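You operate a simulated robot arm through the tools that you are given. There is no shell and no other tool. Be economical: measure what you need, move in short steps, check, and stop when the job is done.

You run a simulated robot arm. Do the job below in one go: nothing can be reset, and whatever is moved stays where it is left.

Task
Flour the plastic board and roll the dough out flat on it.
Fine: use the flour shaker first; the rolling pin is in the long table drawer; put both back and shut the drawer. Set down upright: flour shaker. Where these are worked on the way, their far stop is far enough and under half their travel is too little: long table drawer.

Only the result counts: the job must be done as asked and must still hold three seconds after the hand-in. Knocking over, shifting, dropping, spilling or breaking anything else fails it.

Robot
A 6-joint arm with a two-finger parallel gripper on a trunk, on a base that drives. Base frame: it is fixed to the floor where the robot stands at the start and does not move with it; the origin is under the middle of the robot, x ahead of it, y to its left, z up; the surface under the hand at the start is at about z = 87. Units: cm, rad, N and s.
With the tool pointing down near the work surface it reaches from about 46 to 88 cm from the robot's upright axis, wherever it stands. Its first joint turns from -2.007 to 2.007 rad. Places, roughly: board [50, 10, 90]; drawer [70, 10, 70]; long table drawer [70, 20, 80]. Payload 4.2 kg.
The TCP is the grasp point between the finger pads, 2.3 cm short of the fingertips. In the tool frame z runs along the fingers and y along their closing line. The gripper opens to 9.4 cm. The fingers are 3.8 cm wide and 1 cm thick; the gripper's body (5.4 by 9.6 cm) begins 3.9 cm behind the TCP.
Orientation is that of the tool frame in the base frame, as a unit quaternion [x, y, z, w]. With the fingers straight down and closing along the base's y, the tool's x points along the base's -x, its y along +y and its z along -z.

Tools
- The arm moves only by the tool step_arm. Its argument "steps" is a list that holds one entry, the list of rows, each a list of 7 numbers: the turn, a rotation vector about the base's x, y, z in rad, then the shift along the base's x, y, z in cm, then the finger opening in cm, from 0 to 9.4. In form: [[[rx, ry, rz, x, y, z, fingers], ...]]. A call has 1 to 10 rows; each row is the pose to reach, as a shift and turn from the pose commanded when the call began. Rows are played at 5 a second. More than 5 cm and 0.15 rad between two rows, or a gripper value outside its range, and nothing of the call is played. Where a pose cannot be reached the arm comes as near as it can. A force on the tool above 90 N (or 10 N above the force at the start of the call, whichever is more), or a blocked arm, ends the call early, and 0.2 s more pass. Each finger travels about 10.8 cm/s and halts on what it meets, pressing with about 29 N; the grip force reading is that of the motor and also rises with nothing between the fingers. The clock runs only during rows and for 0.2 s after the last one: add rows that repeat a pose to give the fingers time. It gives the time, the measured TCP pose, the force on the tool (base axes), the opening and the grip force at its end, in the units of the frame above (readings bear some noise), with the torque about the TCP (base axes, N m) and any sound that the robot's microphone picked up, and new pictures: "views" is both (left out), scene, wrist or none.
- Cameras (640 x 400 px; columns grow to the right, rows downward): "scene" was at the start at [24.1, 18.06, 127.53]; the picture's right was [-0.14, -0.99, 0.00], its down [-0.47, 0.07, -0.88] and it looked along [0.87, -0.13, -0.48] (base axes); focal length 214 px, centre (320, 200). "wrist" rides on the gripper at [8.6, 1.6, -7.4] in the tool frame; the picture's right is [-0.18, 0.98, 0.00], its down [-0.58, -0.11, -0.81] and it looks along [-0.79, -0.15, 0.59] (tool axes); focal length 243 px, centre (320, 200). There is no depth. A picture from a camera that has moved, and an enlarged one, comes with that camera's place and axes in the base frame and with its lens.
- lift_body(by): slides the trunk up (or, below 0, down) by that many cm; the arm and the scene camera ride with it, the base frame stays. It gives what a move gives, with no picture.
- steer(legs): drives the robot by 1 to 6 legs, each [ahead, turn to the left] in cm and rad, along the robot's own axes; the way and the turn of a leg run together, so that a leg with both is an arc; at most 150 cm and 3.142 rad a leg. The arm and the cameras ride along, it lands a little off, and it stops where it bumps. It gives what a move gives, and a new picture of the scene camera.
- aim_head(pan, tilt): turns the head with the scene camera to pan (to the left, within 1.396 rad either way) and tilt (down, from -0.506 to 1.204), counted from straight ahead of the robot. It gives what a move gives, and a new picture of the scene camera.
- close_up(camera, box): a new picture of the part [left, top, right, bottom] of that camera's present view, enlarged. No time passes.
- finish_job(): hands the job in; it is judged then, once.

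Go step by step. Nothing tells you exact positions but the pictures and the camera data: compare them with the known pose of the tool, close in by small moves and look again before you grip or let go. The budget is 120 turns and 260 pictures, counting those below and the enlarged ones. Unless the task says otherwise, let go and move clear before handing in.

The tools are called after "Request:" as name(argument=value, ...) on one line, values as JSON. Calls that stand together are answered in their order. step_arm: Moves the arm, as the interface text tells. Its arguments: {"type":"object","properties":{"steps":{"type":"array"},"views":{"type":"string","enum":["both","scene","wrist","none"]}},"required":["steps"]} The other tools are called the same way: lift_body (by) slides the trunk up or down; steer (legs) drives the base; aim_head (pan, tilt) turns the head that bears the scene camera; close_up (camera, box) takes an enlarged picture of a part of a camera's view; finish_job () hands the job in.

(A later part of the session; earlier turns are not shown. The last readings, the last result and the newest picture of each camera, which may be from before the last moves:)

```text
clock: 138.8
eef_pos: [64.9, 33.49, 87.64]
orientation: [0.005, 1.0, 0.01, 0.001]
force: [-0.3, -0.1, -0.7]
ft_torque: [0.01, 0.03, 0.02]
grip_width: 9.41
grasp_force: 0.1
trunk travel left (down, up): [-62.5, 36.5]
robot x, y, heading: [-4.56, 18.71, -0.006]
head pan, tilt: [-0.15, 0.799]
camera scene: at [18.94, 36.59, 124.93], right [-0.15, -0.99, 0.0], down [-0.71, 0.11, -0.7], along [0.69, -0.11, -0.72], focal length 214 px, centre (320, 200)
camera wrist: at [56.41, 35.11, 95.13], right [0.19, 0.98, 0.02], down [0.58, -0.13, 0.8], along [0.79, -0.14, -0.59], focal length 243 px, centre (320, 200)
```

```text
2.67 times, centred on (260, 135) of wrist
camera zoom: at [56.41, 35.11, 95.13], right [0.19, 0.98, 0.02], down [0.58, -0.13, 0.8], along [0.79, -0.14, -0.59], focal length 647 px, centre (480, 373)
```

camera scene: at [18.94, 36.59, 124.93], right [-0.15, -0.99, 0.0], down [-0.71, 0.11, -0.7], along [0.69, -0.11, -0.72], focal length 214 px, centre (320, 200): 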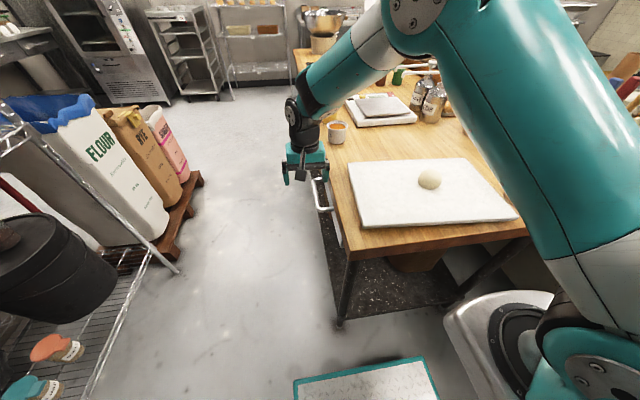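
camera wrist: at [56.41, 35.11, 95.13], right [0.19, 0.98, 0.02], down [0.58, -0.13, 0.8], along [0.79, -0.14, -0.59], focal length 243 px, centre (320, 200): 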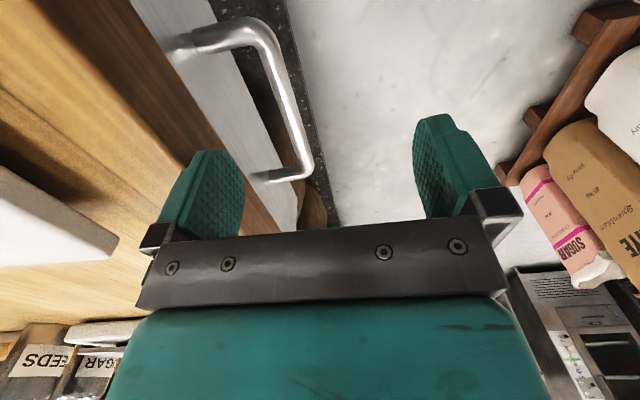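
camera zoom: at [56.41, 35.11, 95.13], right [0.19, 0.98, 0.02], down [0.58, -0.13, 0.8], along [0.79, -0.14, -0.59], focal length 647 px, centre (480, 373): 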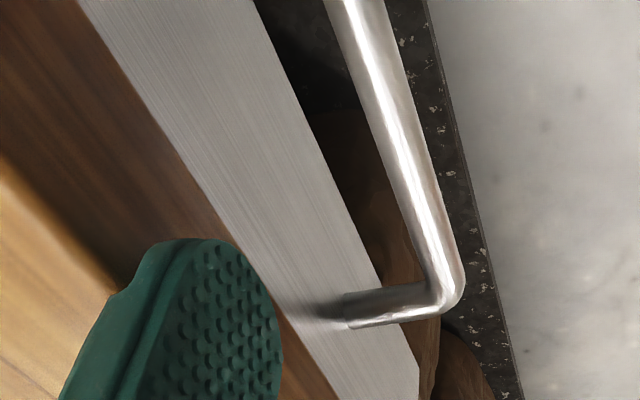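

The geometry checks out (finger 27.8–28.8, between edge 27.2 and bar 29.6). I lower the finger behind the bar.

Request:
step_arm(steps=[[[0, 0, 0, 0, 0.15, -2, 9.4], [0, 0, 0, 0, 0.15, -4, 9.4], [0, 0, 0, 0, 0.15, -6, 9.4], [0, 0, 0, 0, 0.15, -8, 9.4], [0, 0, 0, 0, 0.15, -10, 9.4], [0, 0, 0, 0, 0.15, -10.8, 9.4], [0, 0, 0, 0, 0.15, -10.8, 9.4]]])

Request:
close_up(camera="scene", box=[260, 130, 380, 230])

```text
clock: 140.4
eef_pos: [64.99, 33.62, 76.77]
orientation: [0.004, 1.0, 0.01, 0.001]
force: [-0.2, 0.2, -0.4]
ft_torque: [0.04, -0.01, 0.02]
grip_width: 9.38
grasp_force: 0.0
trunk travel left (down, up): [-62.5, 36.5]
robot x, y, heading: [-3.9, 18.66, -0.001]
head pan, tilt: [-0.15, 0.799]
camera scene: at [18.94, 36.59, 124.93], right [-0.15, -0.99, 0.0], down [-0.71, 0.11, -0.7], along [0.69, -0.11, -0.72], focal length 214 px, centre (320, 200)
camera wrist: at [56.5, 35.15, 84.32], right [0.19, 0.98, 0.02], down [0.58, -0.13, 0.8], along [0.79, -0.14, -0.59], focal length 243 px, centre (320, 200)
```

scene: 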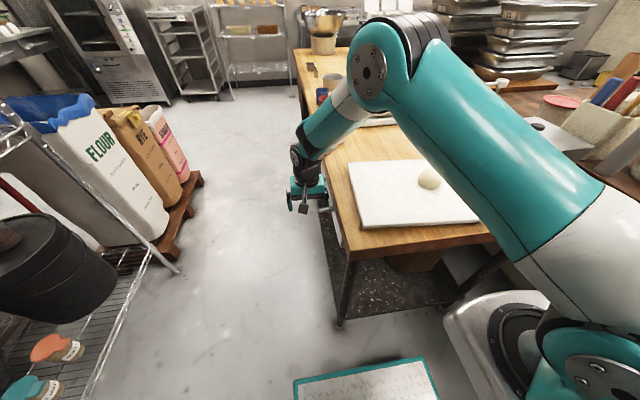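
wrist: 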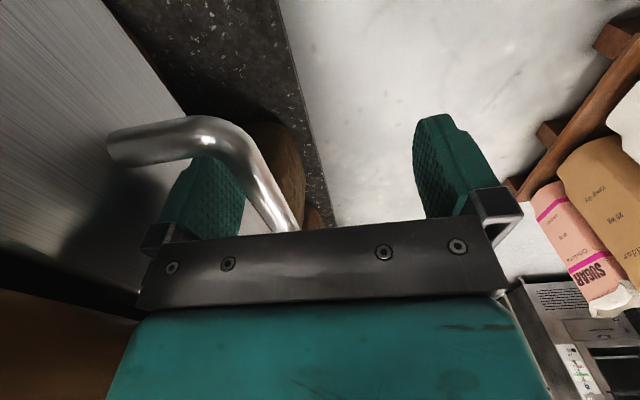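

```text
4.00 times, centred on (320, 180) of scene
camera zoom: at [18.94, 36.59, 124.93], right [-0.15, -0.99, 0.0], down [-0.71, 0.11, -0.7], along [0.69, -0.11, -0.72], focal length 858 px, centre (320, 280)
```

zoom: 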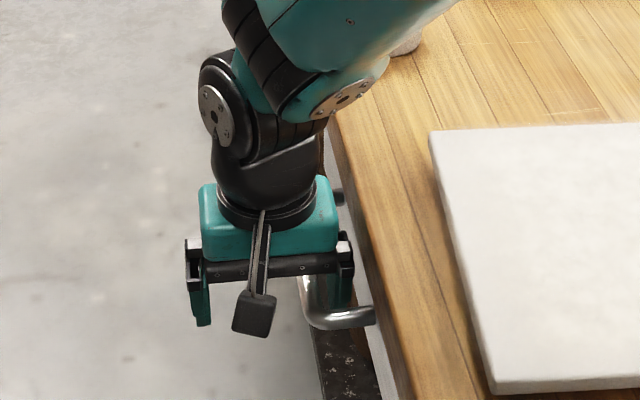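

The inner finger is behind the bar. I pull the drawer out toward +y.

Request:
step_arm(steps=[[[0, 0, 0, 0, 1.5, 0, 9.4], [0, 0, 0, 0, 3.5, 0, 9.4], [0, 0, 0, 0, 6, 0, 9.4], [0, 0, 0, 0, 9, 0, 9.4], [0, 0, 0, 0, 12, 0, 9.4], [0, 0, 0, 0, 15, 0, 9.4], [0, 0, 0, 0, 18, 0, 9.4], [0, 0, 0, 0, 21, 0, 9.4], [0, 0, 0, 0, 23, 0, 9.4], [0, 0, 0, 0, 23, 0, 9.4]]])

```text
clock: 142.6
eef_pos: [64.49, 55.93, 77.02]
orientation: [0.005, 1.0, 0.011, 0.0]
force: [0.4, -1.1, 0.0]
ft_torque: [-0.01, -0.01, -0.01]
grip_width: 9.42
grasp_force: 0.2
out of reach, approached as far as the arm can: row 9, 10
trunk travel left (down, up): [-62.5, 36.5]
robot x, y, heading: [-4.39, 18.64, 0.001]
head pan, tilt: [-0.15, 0.799]
camera scene: at [18.94, 36.6, 124.93], right [-0.15, -0.99, 0.0], down [-0.71, 0.11, -0.7], along [0.69, -0.11, -0.72], focal length 214 px, centre (320, 200)
camera wrist: at [56.05, 57.67, 84.41], right [0.19, 0.98, 0.02], down [0.58, -0.13, 0.8], along [0.79, -0.14, -0.59], focal length 243 px, centre (320, 200)
```

scene: 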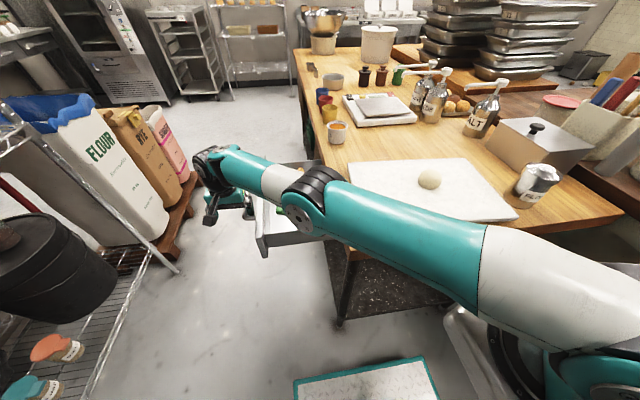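
wrist: 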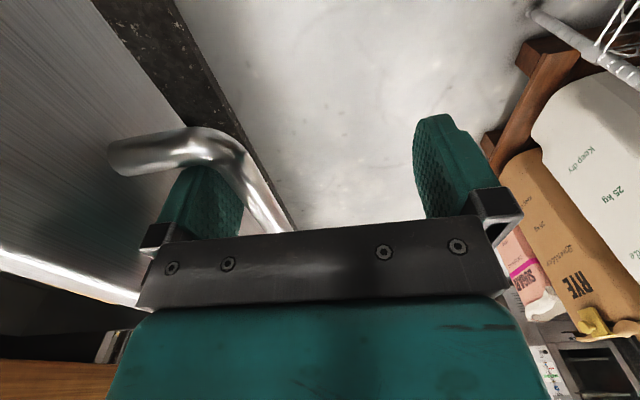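

The drawer is open about 22 cm. I'll look into it.

Request:
aim_head(pan=0.25, tilt=0.8)

Request:
close_up(camera="scene", box=[280, 100, 480, 225])

```text
clock: 143.4
eef_pos: [64.6, 56.1, 76.93]
orientation: [0.004, 1.0, 0.01, 0.001]
force: [0.5, 0.1, 0.4]
ft_torque: [0.02, -0.01, 0.0]
grip_width: 9.42
grasp_force: 0.0
trunk travel left (down, up): [-62.5, 36.5]
robot x, y, heading: [-3.89, 18.37, -0.003]
head pan, tilt: [0.25, 0.799]
camera scene: at [18.79, 39.79, 124.93], right [0.24, -0.97, 0.0], down [-0.7, -0.17, -0.7], along [0.68, 0.17, -0.72], focal length 214 px, centre (320, 200)
```

scene: 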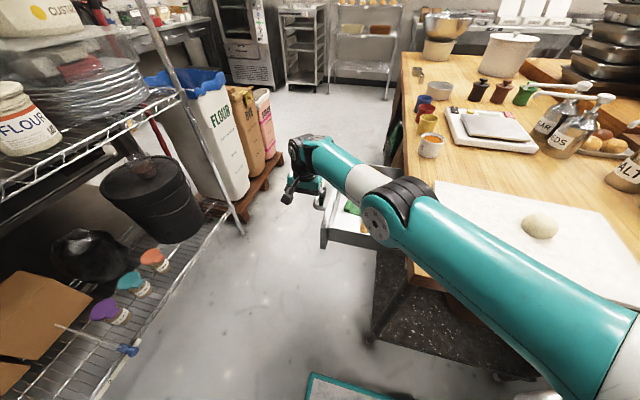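

```text
3.20 times, centred on (380, 162) of scene
camera zoom: at [18.79, 39.79, 124.93], right [0.24, -0.97, 0.0], down [-0.7, -0.17, -0.7], along [0.68, 0.17, -0.72], focal length 686 px, centre (128, 320)
```

zoom: 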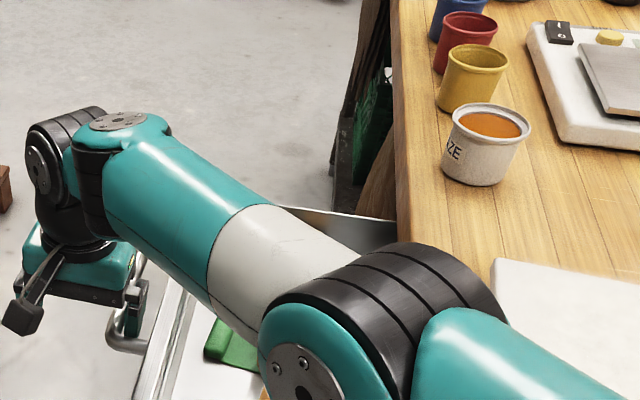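

I unhook (slightly back, then up) and retract the hand to see inside.

Request:
step_arm(steps=[[[0, 0, 0, 0, -0.7, 0, 9.4], [0, 0, 0, 0, -0.7, 3, 9.4], [0, 0, 0, 0, -0.7, 7, 9.4], [0, 0, 0, 0, -0.7, 11, 9.4], [0, 0, 0, 0, -0.7, 15, 9.4], [0, 0, 0, -3, -2, 19, 9.4], [0, 0, 0, -7, -3, 21, 9.4], [0, 0, 0, -11, -4, 23, 9.4], [0, 0, 0, -15, -5, 25, 9.4], [0, 0, 0, -15, -5, 25, 9.4]]])

Request:
close_up(camera="scene", box=[280, 120, 440, 220])

```text
refused: row 6 steps farther than a row can; nothing moved
```

```text
4.00 times, centred on (360, 170) of scene
camera zoom: at [18.79, 39.79, 124.93], right [0.24, -0.97, 0.0], down [-0.7, -0.17, -0.7], along [0.68, 0.17, -0.72], focal length 858 px, centre (160, 320)
```

zoom: 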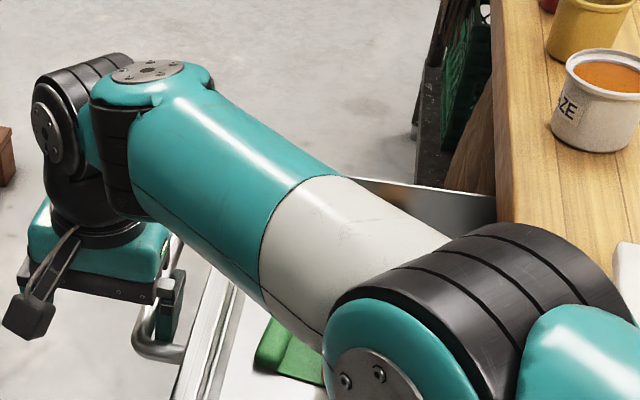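

Request:
step_arm(steps=[[[0, 0, 0, 0, -0.7, 0, 9.4], [0, 0, 0, 0, -0.7, 3, 9.4], [0, 0, 0, 0, -0.7, 7, 9.4], [0, 0, 0, 0, -0.7, 11, 9.4], [0, 0, 0, 0, -0.7, 15, 9.4], [0, 0, 0, -2, -2, 18, 9.4], [0, 0, 0, -5, -3, 20, 9.4], [0, 0, 0, -8.5, -4, 22, 9.4], [0, 0, 0, -12, -5, 24, 9.4], [0, 0, 0, -12, -5, 24, 9.4]]])

Request:
close_up(camera="scene", box=[280, 120, 440, 220])

```text
clock: 145.6
eef_pos: [52.56, 51.08, 101.0]
orientation: [0.004, 1.0, 0.01, 0.001]
force: [0.0, 0.4, 0.1]
ft_torque: [0.0, 0.01, 0.01]
grip_width: 9.4
grasp_force: 0.0
trunk travel left (down, up): [-62.5, 36.5]
robot x, y, heading: [-3.71, 18.43, -0.003]
head pan, tilt: [0.25, 0.799]
camera scene: at [18.8, 39.8, 124.93], right [0.24, -0.97, 0.0], down [-0.7, -0.18, -0.7], along [0.68, 0.17, -0.72], focal length 214 px, centre (320, 200)
camera wrist: at [44.07, 52.62, 108.42], right [0.19, 0.98, 0.02], down [0.58, -0.13, 0.8], along [0.79, -0.14, -0.59], focal length 243 px, centre (320, 200)
```

scene: 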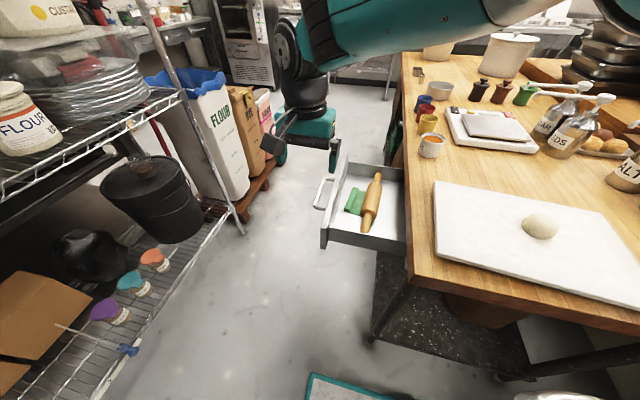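
wrist: 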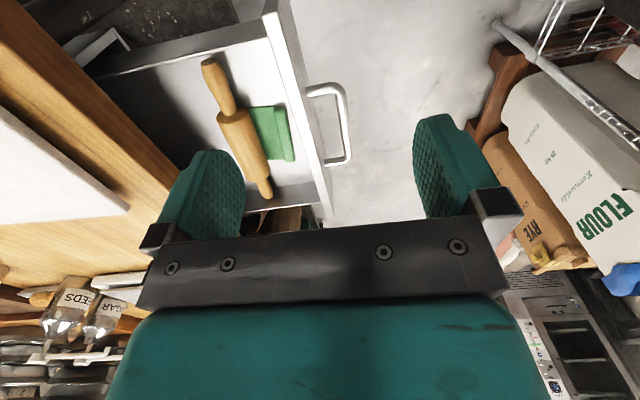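

```text
4.00 times, centred on (360, 170) of scene
camera zoom: at [18.8, 39.8, 124.93], right [0.24, -0.97, 0.0], down [-0.7, -0.18, -0.7], along [0.68, 0.17, -0.72], focal length 858 px, centre (160, 320)
```

zoom: 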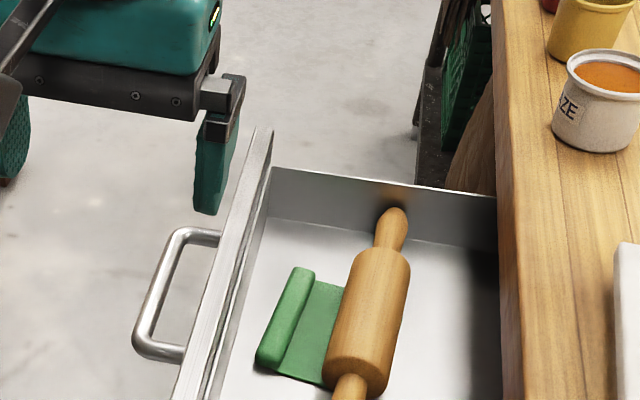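

The rolling pin lies in the drawer beside a green cloth. To be sure the drawer is fully out I'll lower the trunk for more reach, hook again, and pull to the stop.

Request:
lift_body(by=-10)

Request:
step_arm(steps=[[[0, 0, 0, 4, 1.5, 0, 9.4], [0, 0, 0, 8, 3, 0, 9.4], [0, 0, 0, 12, 4.4, 0, 9.4], [0, 0, 0, 13, 4.4, -2, 9.4], [0, 0, 0, 13, 4.4, -2, 9.4]]])

```text
clock: 147.0
eef_pos: [52.73, 51.07, 90.92]
orientation: [0.005, 1.0, 0.01, 0.001]
force: [-0.1, -0.5, 0.0]
ft_torque: [0.0, 0.0, -0.02]
grip_width: 9.39
grasp_force: 0.1
trunk travel left (down, up): [-52.5, 46.5]
robot x, y, heading: [-4.02, 18.82, -0.007]
head pan, tilt: [0.25, 0.799]
```

```text
clock: 148.2
eef_pos: [64.81, 54.4, 88.95]
orientation: [0.003, 1.0, 0.01, 0.001]
force: [1.5, 0.5, -0.5]
ft_torque: [0.0, 0.04, 0.0]
grip_width: 9.39
grasp_force: 0.1
out of reach, approached as far as the arm can: row 3, 4, 5
trunk travel left (down, up): [-52.5, 46.5]
robot x, y, heading: [-3.75, 18.43, -0.009]
head pan, tilt: [0.25, 0.799]
camera scene: at [18.79, 39.8, 114.93], right [0.24, -0.97, 0.0], down [-0.7, -0.18, -0.7], along [0.68, 0.17, -0.72], focal length 214 px, centre (320, 200)
camera wrist: at [56.22, 55.99, 96.42], right [0.19, 0.98, 0.02], down [0.58, -0.13, 0.8], along [0.79, -0.14, -0.59], focal length 243 px, centre (320, 200)
```

scene: 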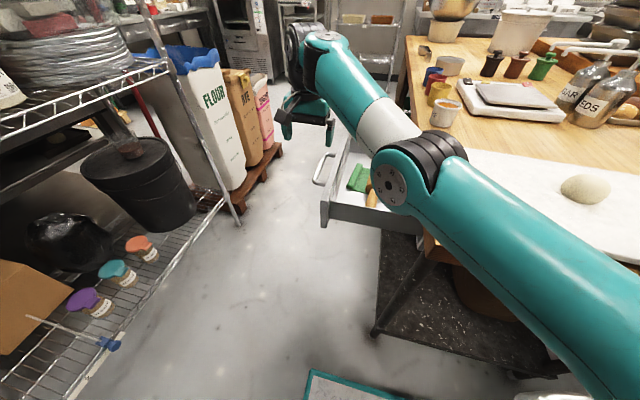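
wrist: 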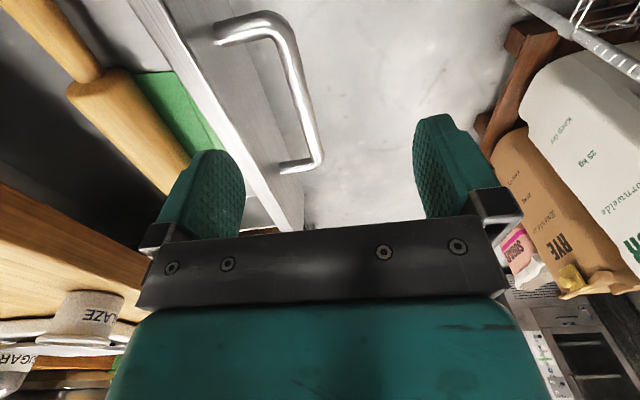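

Lowering the trunk doesn't help this arm. 22 cm gives full access, so I retract and raise the trunk again.

Request:
step_arm(steps=[[[0, 0, 0, -4, -1, 0, 9.4], [0, 0, 0, -8, -2, 0, 9.4], [0, 0, 0, -12, -3, 1, 9.4], [0, 0, 0, -15, -5, 2, 9.4], [0, 0, 0, -17, -8, 3, 9.4], [0, 0, 0, -17, -8, 3, 9.4]]], views="none")

Request:
lift_body(by=10)

Request:
step_arm(steps=[[[0, 0, 0, 2, 0, 0, 9.4], [0, 0, 0, 2, 0, 0, 9.4]]])

Request:
close_up(camera="scene", box=[300, 140, 420, 260])

```text
clock: 149.6
eef_pos: [47.84, 46.29, 92.11]
orientation: [0.004, 1.0, 0.011, 0.001]
force: [0.5, -0.9, -0.9]
ft_torque: [0.01, 0.01, 0.02]
grip_width: 9.41
grasp_force: 0.1
out of reach, approached as far as the arm can: row 1
trunk travel left (down, up): [-52.5, 46.5]
robot x, y, heading: [-4.5, 18.77, -0.002]
head pan, tilt: [0.25, 0.799]
```

```text
clock: 150.9
eef_pos: [47.75, 46.32, 102.04]
orientation: [0.004, 1.0, 0.01, 0.001]
force: [0.6, -0.2, 0.4]
ft_torque: [0.0, -0.01, 0.04]
grip_width: 9.38
grasp_force: 0.0
trunk travel left (down, up): [-62.5, 36.5]
robot x, y, heading: [-4.3, 18.81, -0.006]
head pan, tilt: [0.25, 0.799]
```

```text
clock: 151.5
eef_pos: [49.74, 46.34, 102.05]
orientation: [0.005, 1.0, 0.011, 0.001]
force: [0.4, 0.0, 0.8]
ft_torque: [-0.02, 0.02, 0.01]
grip_width: 9.42
grasp_force: 0.0
trunk travel left (down, up): [-62.5, 36.5]
robot x, y, heading: [-4.38, 18.47, -0.001]
head pan, tilt: [0.25, 0.799]
camera scene: at [18.79, 39.79, 124.93], right [0.24, -0.97, 0.0], down [-0.7, -0.18, -0.7], along [0.68, 0.17, -0.72], focal length 214 px, centre (320, 200)
camera wrist: at [41.29, 48.03, 109.5], right [0.19, 0.98, 0.02], down [0.58, -0.13, 0.8], along [0.79, -0.14, -0.59], focal length 243 px, centre (320, 200)
```

scene: 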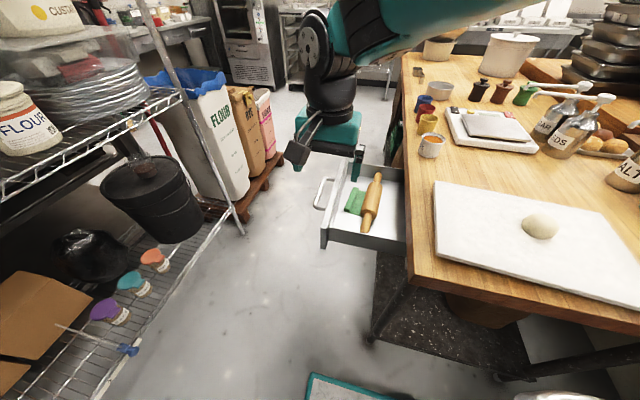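
wrist: 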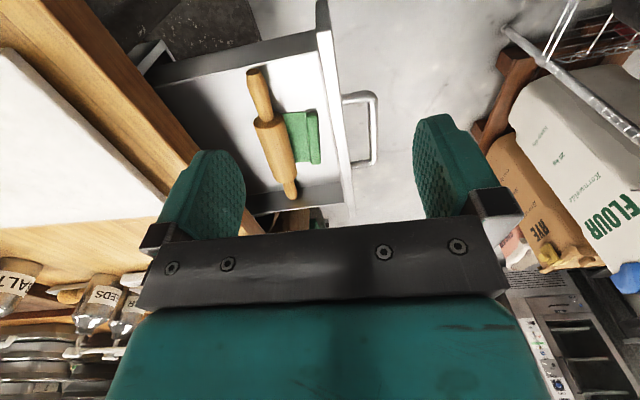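

```text
3.33 times, centred on (360, 200) of scene
camera zoom: at [18.79, 39.79, 124.93], right [0.24, -0.97, 0.0], down [-0.7, -0.18, -0.7], along [0.68, 0.17, -0.72], focal length 715 px, centre (187, 200)
```

zoom: 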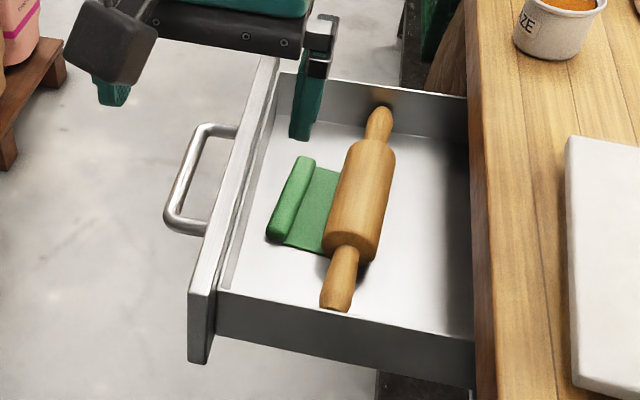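

The pin's body centre is near (69, 35.3), about 5.5 cm thick and lying nearly along x, with the cloth close on its far side. I drive 4 cm closer and come above it with a narrower opening.

Request:
steer(legs=[[4, 0]])

Request:
step_arm(steps=[[[0, 0, -0.04, 4, -3, -1, 8], [0, 0, -0.073, 8, -6, -2, 7.2], [0, 0, -0.073, 11, -8, -4, 7], [0, 0, -0.073, 12, -10, -7, 7], [0, 0, -0.073, 12.5, -10.8, -10, 7], [0, 0, -0.073, 12.5, -10.8, -10, 7]]])

Request:
close_up(camera="scene", box=[300, 140, 420, 260])

```text
clock: 152.4
eef_pos: [53.98, 46.45, 102.05]
orientation: [0.004, 1.0, 0.011, 0.001]
force: [-0.7, -0.5, -0.9]
ft_torque: [0.01, -0.01, -0.01]
grip_width: 9.4
grasp_force: 0.0
trunk travel left (down, up): [-62.5, 36.5]
robot x, y, heading: [-0.03, 18.43, -0.001]
head pan, tilt: [0.25, 0.799]
camera scene: at [22.84, 39.78, 124.93], right [0.24, -0.97, 0.0], down [-0.7, -0.17, -0.7], along [0.68, 0.17, -0.72], focal length 214 px, centre (320, 200)
```

scene: 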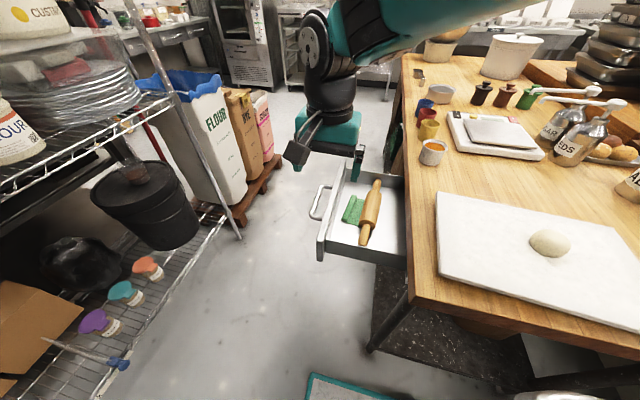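

```text
refused: row 1 steps farther than a row can; nothing moved
```

```text
3.33 times, centred on (360, 200) of scene
camera zoom: at [22.84, 39.78, 124.93], right [0.24, -0.97, 0.0], down [-0.7, -0.17, -0.7], along [0.68, 0.17, -0.72], focal length 715 px, centre (187, 200)
```

zoom: 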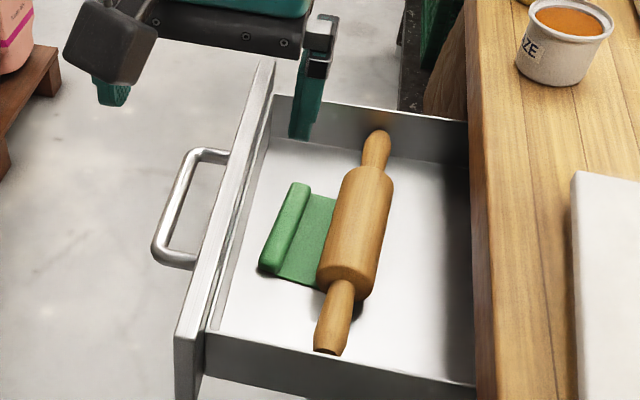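

Request:
step_arm(steps=[[[0, 0, -0.04, 3.5, -2.5, -1, 8], [0, 0, -0.073, 7, -5, -2, 7.2], [0, 0, -0.073, 10, -7.5, -4, 7], [0, 0, -0.073, 12, -9.5, -7, 7], [0, 0, -0.073, 13.5, -11, -10, 7], [0, 0, -0.073, 13.5, -11, -10, 7]]])

Request:
close_up(camera="scene", box=[300, 140, 420, 260])

```text
clock: 153.8
eef_pos: [67.38, 35.44, 92.16]
orientation: [0.041, 0.999, 0.01, 0.001]
force: [-0.3, 0.6, 0.6]
ft_torque: [0.02, 0.0, -0.02]
grip_width: 7.02
grasp_force: 0.0
trunk travel left (down, up): [-62.5, 36.5]
robot x, y, heading: [-0.33, 18.35, -0.005]
head pan, tilt: [0.25, 0.799]
camera scene: at [22.83, 39.78, 124.94], right [0.24, -0.97, 0.0], down [-0.7, -0.17, -0.7], along [0.68, 0.17, -0.72], focal length 214 px, centre (320, 200)
camera wrist: at [58.97, 37.58, 99.51], right [0.26, 0.96, 0.02], down [0.57, -0.17, 0.8], along [0.78, -0.2, -0.59], focal length 243 px, centre (320, 200)
```

scene: 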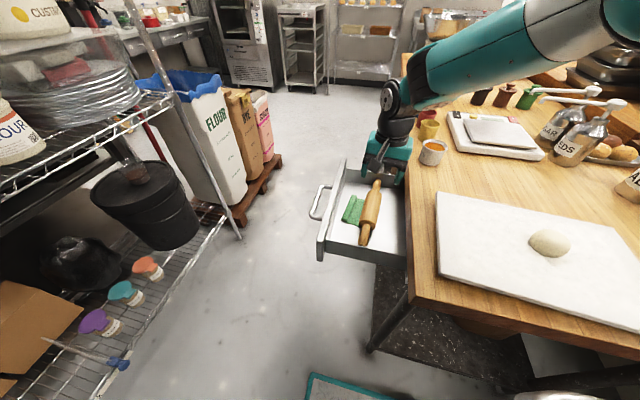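
wrist: 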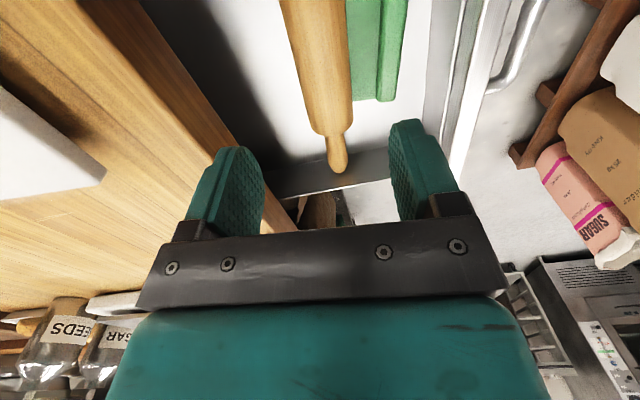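

```text
3.33 times, centred on (360, 200) of scene
camera zoom: at [22.83, 39.78, 124.94], right [0.24, -0.97, 0.0], down [-0.7, -0.17, -0.7], along [0.68, 0.17, -0.72], focal length 715 px, centre (187, 200)
```

zoom: 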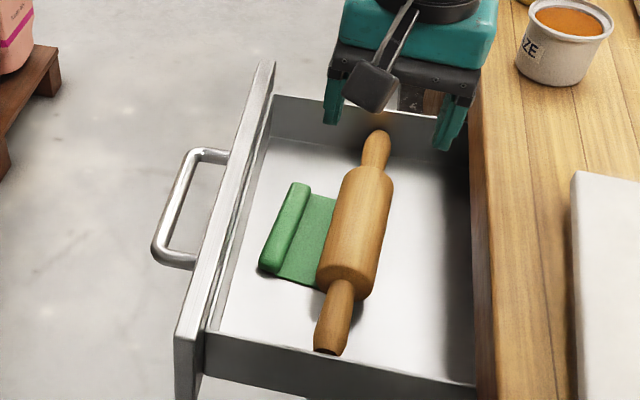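

I centre over the body and lower partway.

Request:
step_arm(steps=[[[0, 0, -0.01, 1, 0, -4, 7], [0, 0, -0.01, 2, 0.1, -8, 7], [0, 0, -0.01, 2, 0.1, -11, 7], [0, 0, -0.01, 2, 0.1, -11, 7]]])

Request:
close_up(camera="scene", box=[320, 150, 420, 250])

```text
clock: 154.8
eef_pos: [69.41, 35.57, 81.04]
orientation: [0.045, 0.999, 0.011, 0.001]
force: [-0.9, 0.3, -0.4]
ft_torque: [-0.02, 0.02, 0.04]
grip_width: 6.96
grasp_force: 0.1
trunk travel left (down, up): [-62.5, 36.5]
robot x, y, heading: [-0.25, 18.48, -0.002]
head pan, tilt: [0.25, 0.799]
camera scene: at [22.83, 39.78, 124.93], right [0.24, -0.97, 0.0], down [-0.7, -0.17, -0.7], along [0.68, 0.17, -0.72], focal length 214 px, centre (320, 200)
camera wrist: at [60.98, 37.84, 88.53], right [0.27, 0.96, 0.02], down [0.57, -0.18, 0.81], along [0.78, -0.21, -0.59], focal length 243 px, centre (320, 200)
```

scene: 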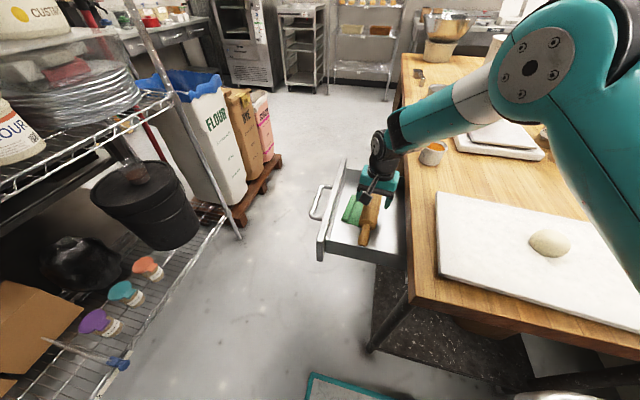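
wrist: 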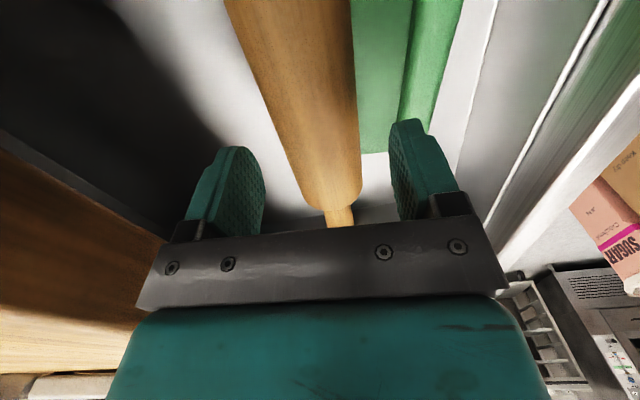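

```text
4.00 times, centred on (370, 200) of scene
camera zoom: at [22.83, 39.78, 124.93], right [0.24, -0.97, 0.0], down [-0.7, -0.17, -0.7], along [0.68, 0.17, -0.72], focal length 858 px, centre (120, 200)
```

zoom: 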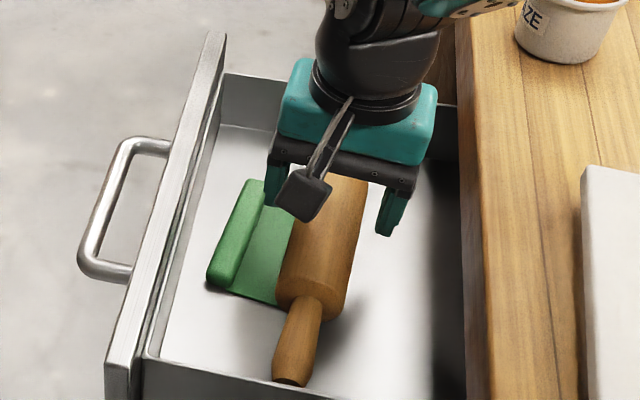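

Centred, with tool yaw matching the pin. I lower to z ≈ 77 and close on the body.

Request:
step_arm(steps=[[[0, 0, -0.01, 0, -0.2, -2, 7], [0, 0, -0.01, 0, -0.2, -3.3, 7], [0, 0, -0.01, 0, -0.2, -4, 7], [0, 0, -0.01, 0, -0.2, -4, 6.2], [0, 0, -0.01, 0, -0.2, -4, 5.2], [0, 0, -0.01, 0, -0.2, -4, 4], [0, 0, -0.01, 0, -0.2, -4, 4], [0, 0, -0.01, 0, -0.2, -4, 4]]])

Request:
close_up(camera="scene", box=[320, 150, 420, 250])

```text
clock: 156.6
eef_pos: [69.39, 35.42, 77.09]
orientation: [0.05, 0.999, 0.009, 0.002]
force: [0.5, 1.3, -0.2]
ft_torque: [0.0, -0.09, 0.02]
grip_width: 4.89
grasp_force: 29.3
trunk travel left (down, up): [-62.5, 36.5]
robot x, y, heading: [-0.21, 18.78, -0.002]
head pan, tilt: [0.25, 0.799]
camera scene: at [22.84, 39.78, 124.93], right [0.24, -0.97, 0.0], down [-0.7, -0.17, -0.7], along [0.68, 0.17, -0.72], focal length 214 px, centre (320, 200)
camera wrist: at [61.02, 37.69, 84.52], right [0.28, 0.96, 0.02], down [0.56, -0.18, 0.8], along [0.78, -0.22, -0.59], focal length 243 px, centre (320, 200)
```

scene: 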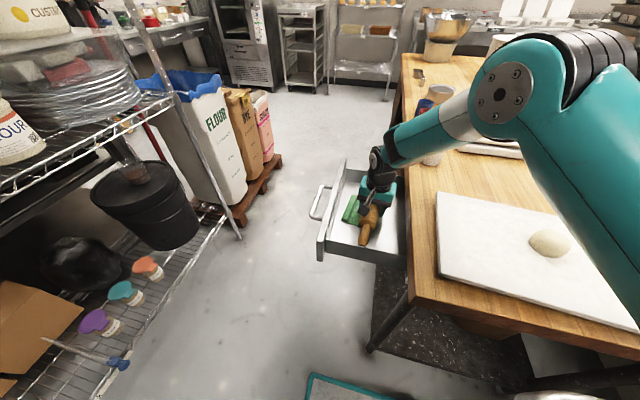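
wrist: 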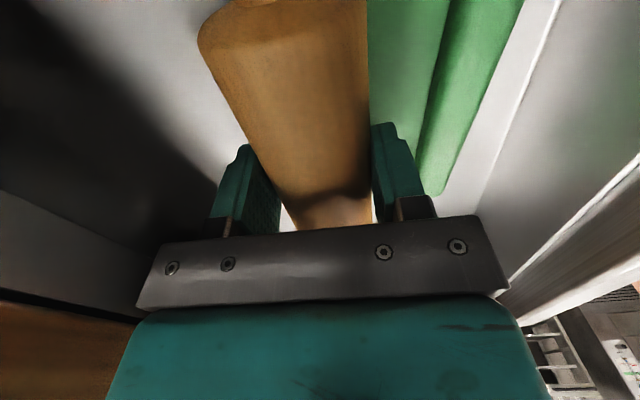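

```text
4.00 times, centred on (370, 200) of scene
camera zoom: at [22.84, 39.78, 124.93], right [0.24, -0.97, 0.0], down [-0.7, -0.17, -0.7], along [0.68, 0.17, -0.72], focal length 858 px, centre (120, 200)
```

zoom: 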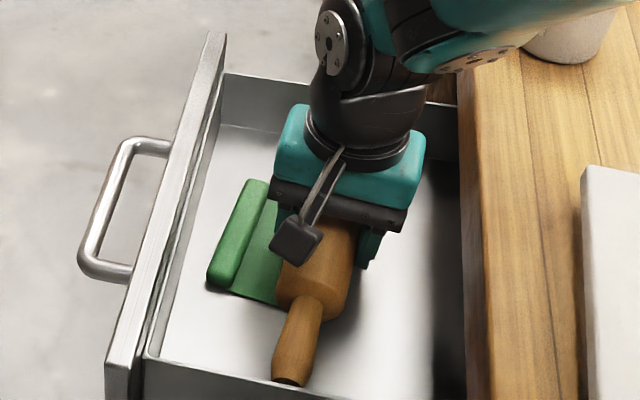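

Held firmly (4.9 cm). I lift the pin straight up out of the drawer and carry it over the board.

Request:
step_arm(steps=[[[0, 0, 0, 0, 0, 2, 4], [0, 0, 0, 0, 0, 6, 4], [0, 0, 0, 0, 0, 10, 4], [0, 0, 0, 0, 0, 14, 4], [0, 0, 0, 0, 0, 18, 4], [0, 0, 0, 0, 0, 22, 4], [0, 0, 0, -1, -1, 25, 4], [0, 0, 0, -3, -4, 26, 4], [0, 0, 0, -5, -8, 26, 4], [0, 0, 0, -5, -8, 26, 4]]], views="scene")

Request:
step_arm(steps=[[[0, 0, 0.05, -2, -4, 0, 4], [0, 0, 0.1, -4, -8, 0, 4], [0, 0, 0.1, -6, -12, 0, 4], [0, 0, 0.1, -8, -16, 0, 4], [0, 0, 0.1, -9, -20, -1, 4], [0, 0, 0.1, -9, -22.4, -3, 4], [0, 0, 0.1, -9, -22.4, -3, 4]]])

```text
clock: 158.8
eef_pos: [64.33, 27.28, 103.23]
orientation: [0.051, 0.999, 0.011, 0.0]
force: [-0.1, 1.1, -5.0]
ft_torque: [-0.01, -0.02, 0.01]
grip_width: 4.9
grasp_force: 28.6
trunk travel left (down, up): [-62.5, 36.5]
robot x, y, heading: [-0.2, 18.26, -0.006]
head pan, tilt: [0.25, 0.799]
camera scene: at [22.86, 39.79, 124.93], right [0.24, -0.97, 0.0], down [-0.7, -0.18, -0.7], along [0.68, 0.17, -0.72], focal length 214 px, centre (320, 200)
```

scene: 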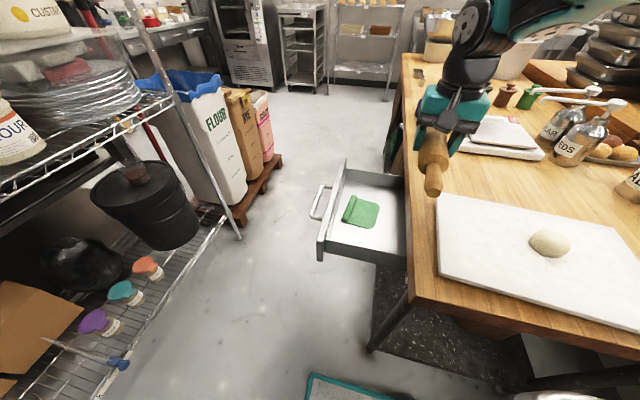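

```text
clock: 160.4
eef_pos: [55.44, 5.05, 100.08]
orientation: [0.0, 1.0, 0.011, 0.001]
force: [-0.5, -0.3, -4.9]
ft_torque: [-0.03, 0.01, 0.02]
grip_width: 4.88
grasp_force: 28.8
trunk travel left (down, up): [-62.5, 36.5]
robot x, y, heading: [-0.27, 18.37, -0.006]
head pan, tilt: [0.25, 0.799]
camera scene: at [22.84, 39.77, 124.93], right [0.24, -0.97, 0.0], down [-0.7, -0.17, -0.7], along [0.68, 0.17, -0.72], focal length 214 px, centre (320, 200)
camera wrist: at [46.91, 6.43, 107.52], right [0.18, 0.98, 0.02], down [0.58, -0.13, 0.8], along [0.79, -0.14, -0.59], focal length 243 px, centre (320, 200)
```

scene: 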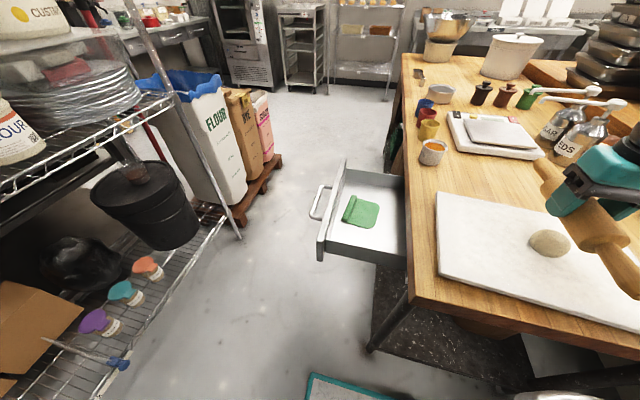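
wrist: 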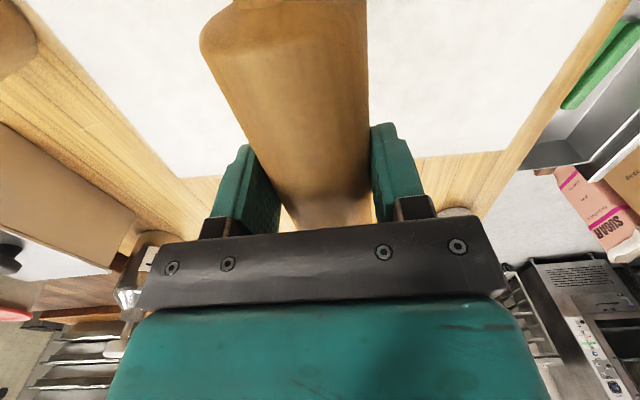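

I turn the head to the board and bring the pin down on the dough, starting at its near side.

Request:
aim_head(pan=-0.4, tilt=0.75)

Request:
step_arm(steps=[[[0, 0, 0, 0, 0, -1, 4], [0, 0, 0, 0, 0, -2, 4], [0, 0, 0, 0, 0, -3, 4], [0, 0, 0, 0, 0, -3, 4]]], views="scene")

Request:
close_up(camera="scene", box=[260, 130, 460, 255])

```text
clock: 161.4
eef_pos: [55.49, 5.0, 100.07]
orientation: [0.001, 1.0, 0.011, 0.001]
force: [0.0, -0.3, -5.4]
ft_torque: [0.0, 0.03, 0.02]
grip_width: 4.87
grasp_force: 28.6
trunk travel left (down, up): [-62.5, 36.5]
robot x, y, heading: [-0.23, 18.27, -0.007]
head pan, tilt: [-0.4, 0.75]
camera scene: at [22.66, 34.56, 125.33], right [-0.39, -0.92, 0.0], down [-0.63, 0.27, -0.73], along [0.67, -0.29, -0.68], focal length 214 px, centre (320, 200)
```

scene: 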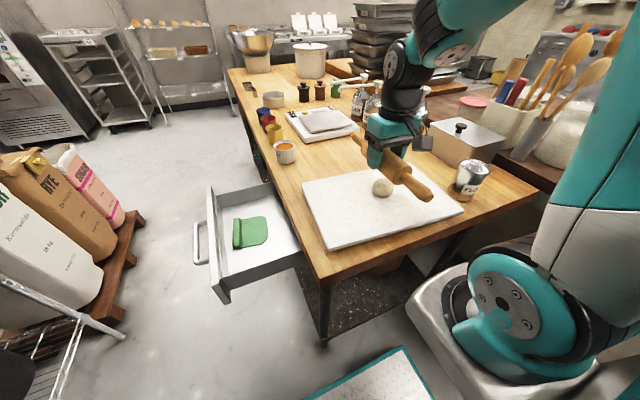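

```text
clock: 162.4
eef_pos: [55.43, 4.85, 97.04]
orientation: [0.001, 1.0, 0.01, 0.001]
force: [-0.6, 0.0, -5.8]
ft_torque: [-0.03, -0.02, 0.02]
grip_width: 4.91
grasp_force: 28.8
trunk travel left (down, up): [-62.5, 36.5]
robot x, y, heading: [-0.18, 18.59, -0.006]
head pan, tilt: [-0.4, 0.75]
camera scene: at [22.65, 34.55, 125.33], right [-0.39, -0.92, 0.0], down [-0.63, 0.27, -0.73], along [0.67, -0.29, -0.68], focal length 214 px, centre (320, 200)
```

scene: 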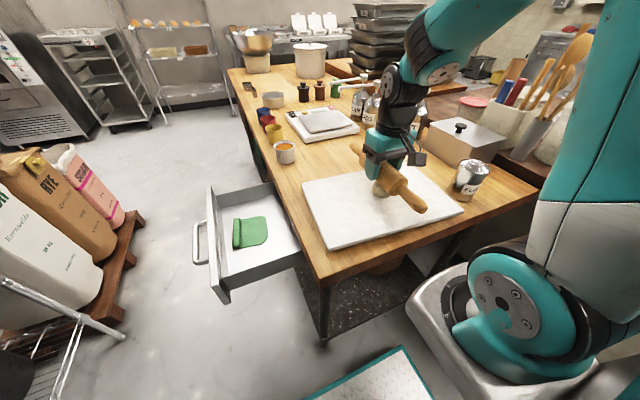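

```text
3.20 times, centred on (360, 192) of scene
camera zoom: at [22.65, 34.55, 125.33], right [-0.39, -0.92, 0.0], down [-0.63, 0.27, -0.73], along [0.67, -0.29, -0.68], focal length 686 px, centre (192, 224)
```

zoom: 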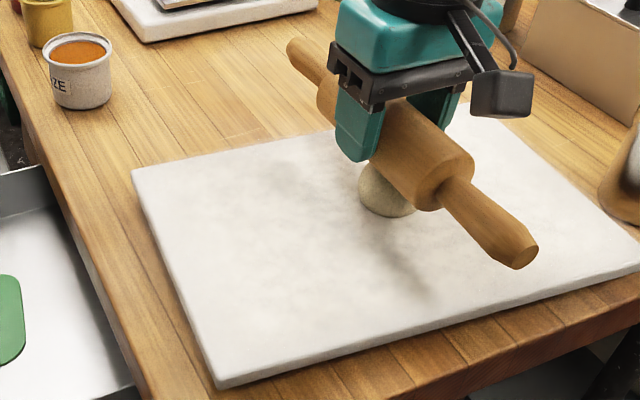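

The pin is about touching the dough. I roll to and fro along y, sinking gradually.

Request:
step_arm(steps=[[[0, 0, 0, 0, 2, -0.3, 4], [0, 0, 0, 0, 4, -0.6, 4], [0, 0, 0, 0, 2, -0.8, 4], [0, 0, 0, 0, 0, -1.0, 4], [0, 0, 0, 0, -2, -1.2, 4], [0, 0, 0, 0, -4, -1.4, 4], [0, 0, 0, 0, -2, -1.6, 4], [0, 0, 0, 0, 0, -1.8, 4], [0, 0, 0, 0, 2, -2.0, 4], [0, 0, 0, 0, 4, -2.0, 4]]], views="none")

Request:
close_up(camera="scene", box=[260, 130, 460, 255])

```text
clock: 164.3
eef_pos: [55.62, 5.34, 95.82]
orientation: [0.006, 1.0, 0.006, 0.009]
force: [-8.5, 4.8, 38.9]
ft_torque: [-0.96, 0.76, -0.28]
grip_width: 4.88
grasp_force: 28.9
trunk travel left (down, up): [-62.5, 36.5]
robot x, y, heading: [-0.25, 18.33, -0.003]
head pan, tilt: [-0.4, 0.75]
stopped in row 9: the force on the tool passed its limit at 97 N (the readings are from after the stop); the commanded pose is now the measured one
```

```text
3.20 times, centred on (360, 192) of scene
camera zoom: at [22.53, 34.55, 125.33], right [-0.39, -0.92, 0.0], down [-0.63, 0.27, -0.73], along [0.67, -0.29, -0.68], focal length 686 px, centre (192, 224)
```

zoom: 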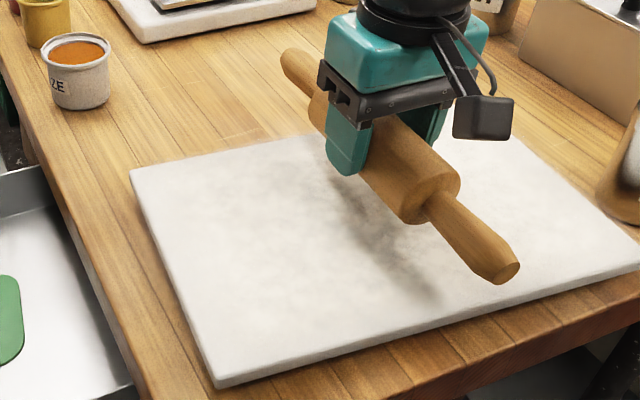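

The force rose to the limit. I lift a little and shift aside to see the dough.

Request:
step_arm(steps=[[[0, 0, 0, 0, 0, 2, 4], [0, 0, 0, 0, 3, 4, 4], [0, 0, 0, 0, 7, 5, 4], [0, 0, 0, 0, 10, 5, 4], [0, 0, 0, 0, 10, 5, 4]]])

Request:
close_up(camera="scene", box=[280, 130, 480, 255])

```text
clock: 165.5
eef_pos: [55.65, 15.2, 100.59]
orientation: [0.006, 1.0, 0.005, 0.007]
force: [-0.1, 0.2, -5.0]
ft_torque: [-0.02, 0.02, 0.01]
grip_width: 4.91
grasp_force: 28.9
trunk travel left (down, up): [-62.5, 36.5]
robot x, y, heading: [-0.1, 18.23, -0.002]
head pan, tilt: [-0.4, 0.75]
camera scene: at [22.69, 34.5, 125.33], right [-0.39, -0.92, 0.0], down [-0.63, 0.27, -0.73], along [0.67, -0.29, -0.68], focal length 214 px, centre (320, 200)
camera wrist: at [46.97, 16.93, 107.84], right [0.19, 0.98, 0.01], down [0.57, -0.12, 0.81], along [0.8, -0.15, -0.58], focal length 243 px, centre (320, 200)
```

scene: 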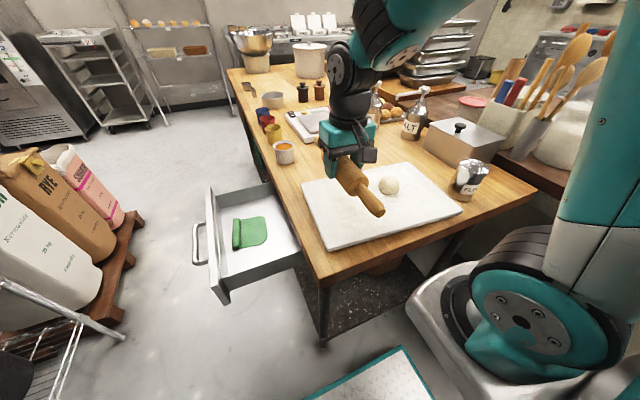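
wrist: 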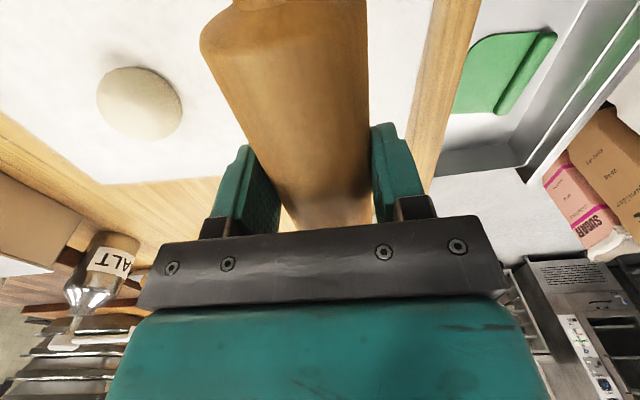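

```text
3.20 times, centred on (380, 192) of scene
camera zoom: at [22.69, 34.5, 125.33], right [-0.39, -0.92, 0.0], down [-0.63, 0.27, -0.73], along [0.67, -0.29, -0.68], focal length 686 px, centre (128, 224)
```

zoom: 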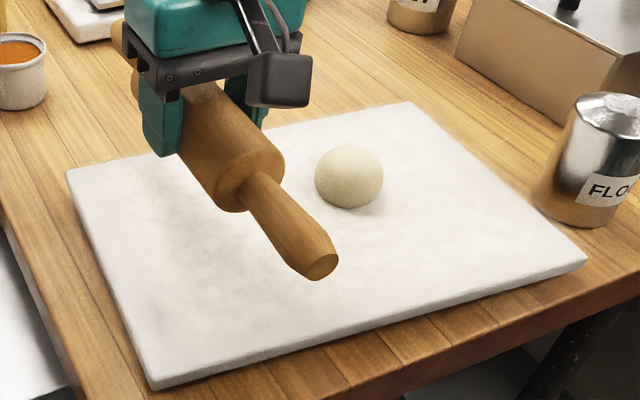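

The dough is a bit flatter and wider but slid to about (54.4, 1.9). I'll centre on it and roll in short strokes with lighter pressure.

Request:
step_arm(steps=[[[0, 0, 0, -0.4, -4, 0, 4], [0, 0, 0, -0.8, -8, 0, 4], [0, 0, 0, -1.2, -12, -1, 4], [0, 0, 0, -1.2, -13.3, -3, 4], [0, 0, 0, -1.2, -13.3, -4.4, 4], [0, 0, 0, -1.2, -13.3, -4.8, 4], [0, 0, 0, -1.2, -13.3, -4.8, 4]]], views="none")

Request:
step_arm(steps=[[[0, 0, 0, 0, 1, -0.1, 4], [0, 0, 0, 0, 2, -0.1, 4], [0, 0, 0, 0, 1, -0.15, 4], [0, 0, 0, 0, 0, -0.15, 4], [0, 0, 0, 0, -1, -0.2, 4], [0, 0, 0, 0, -2, -0.2, 4], [0, 0, 0, 0, -1, -0.25, 4], [0, 0, 0, 0, 0, -0.25, 4], [0, 0, 0, 0, 1, -0.3, 4], [0, 0, 0, 0, 2, -0.3, 4]]], views="scene")

Request:
close_up(camera="scene", box=[280, 130, 480, 255])

```text
clock: 167.1
eef_pos: [54.43, 1.78, 95.88]
orientation: [0.005, 1.0, 0.005, 0.008]
force: [4.9, -1.3, 22.1]
ft_torque: [-0.03, -0.12, -0.01]
grip_width: 4.91
grasp_force: 28.8
trunk travel left (down, up): [-62.5, 36.5]
robot x, y, heading: [-0.23, 18.46, -0.003]
head pan, tilt: [-0.4, 0.75]
```

```text
clock: 169.3
eef_pos: [54.45, 3.82, 95.52]
orientation: [0.005, 1.0, 0.005, 0.007]
force: [0.6, -6.7, 14.5]
ft_torque: [-0.1, -0.09, -0.06]
grip_width: 4.86
grasp_force: 29.1
trunk travel left (down, up): [-62.5, 36.5]
robot x, y, heading: [-0.03, 18.56, -0.009]
head pan, tilt: [-0.4, 0.75]
camera scene: at [22.63, 34.47, 125.35], right [-0.39, -0.92, 0.0], down [-0.63, 0.27, -0.73], along [0.67, -0.29, -0.68], focal length 214 px, centre (320, 200)
```

scene: 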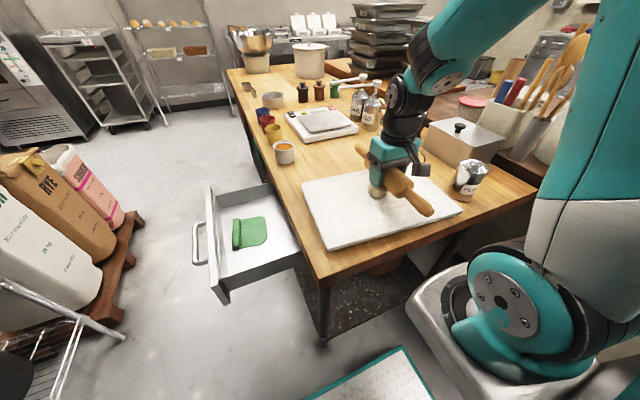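

```text
3.20 times, centred on (380, 192) of scene
camera zoom: at [22.63, 34.47, 125.35], right [-0.39, -0.92, 0.0], down [-0.63, 0.27, -0.73], along [0.67, -0.29, -0.68], focal length 686 px, centre (128, 224)
```

zoom: 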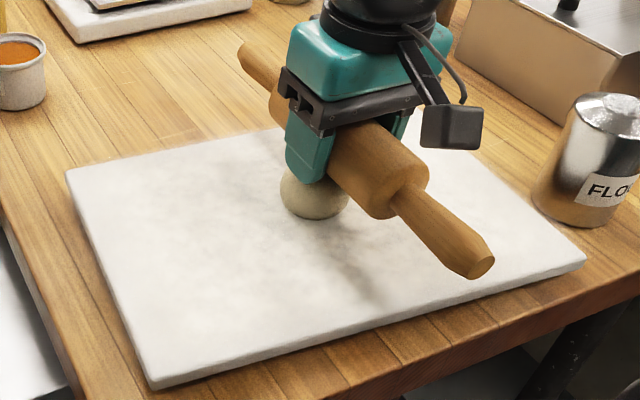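

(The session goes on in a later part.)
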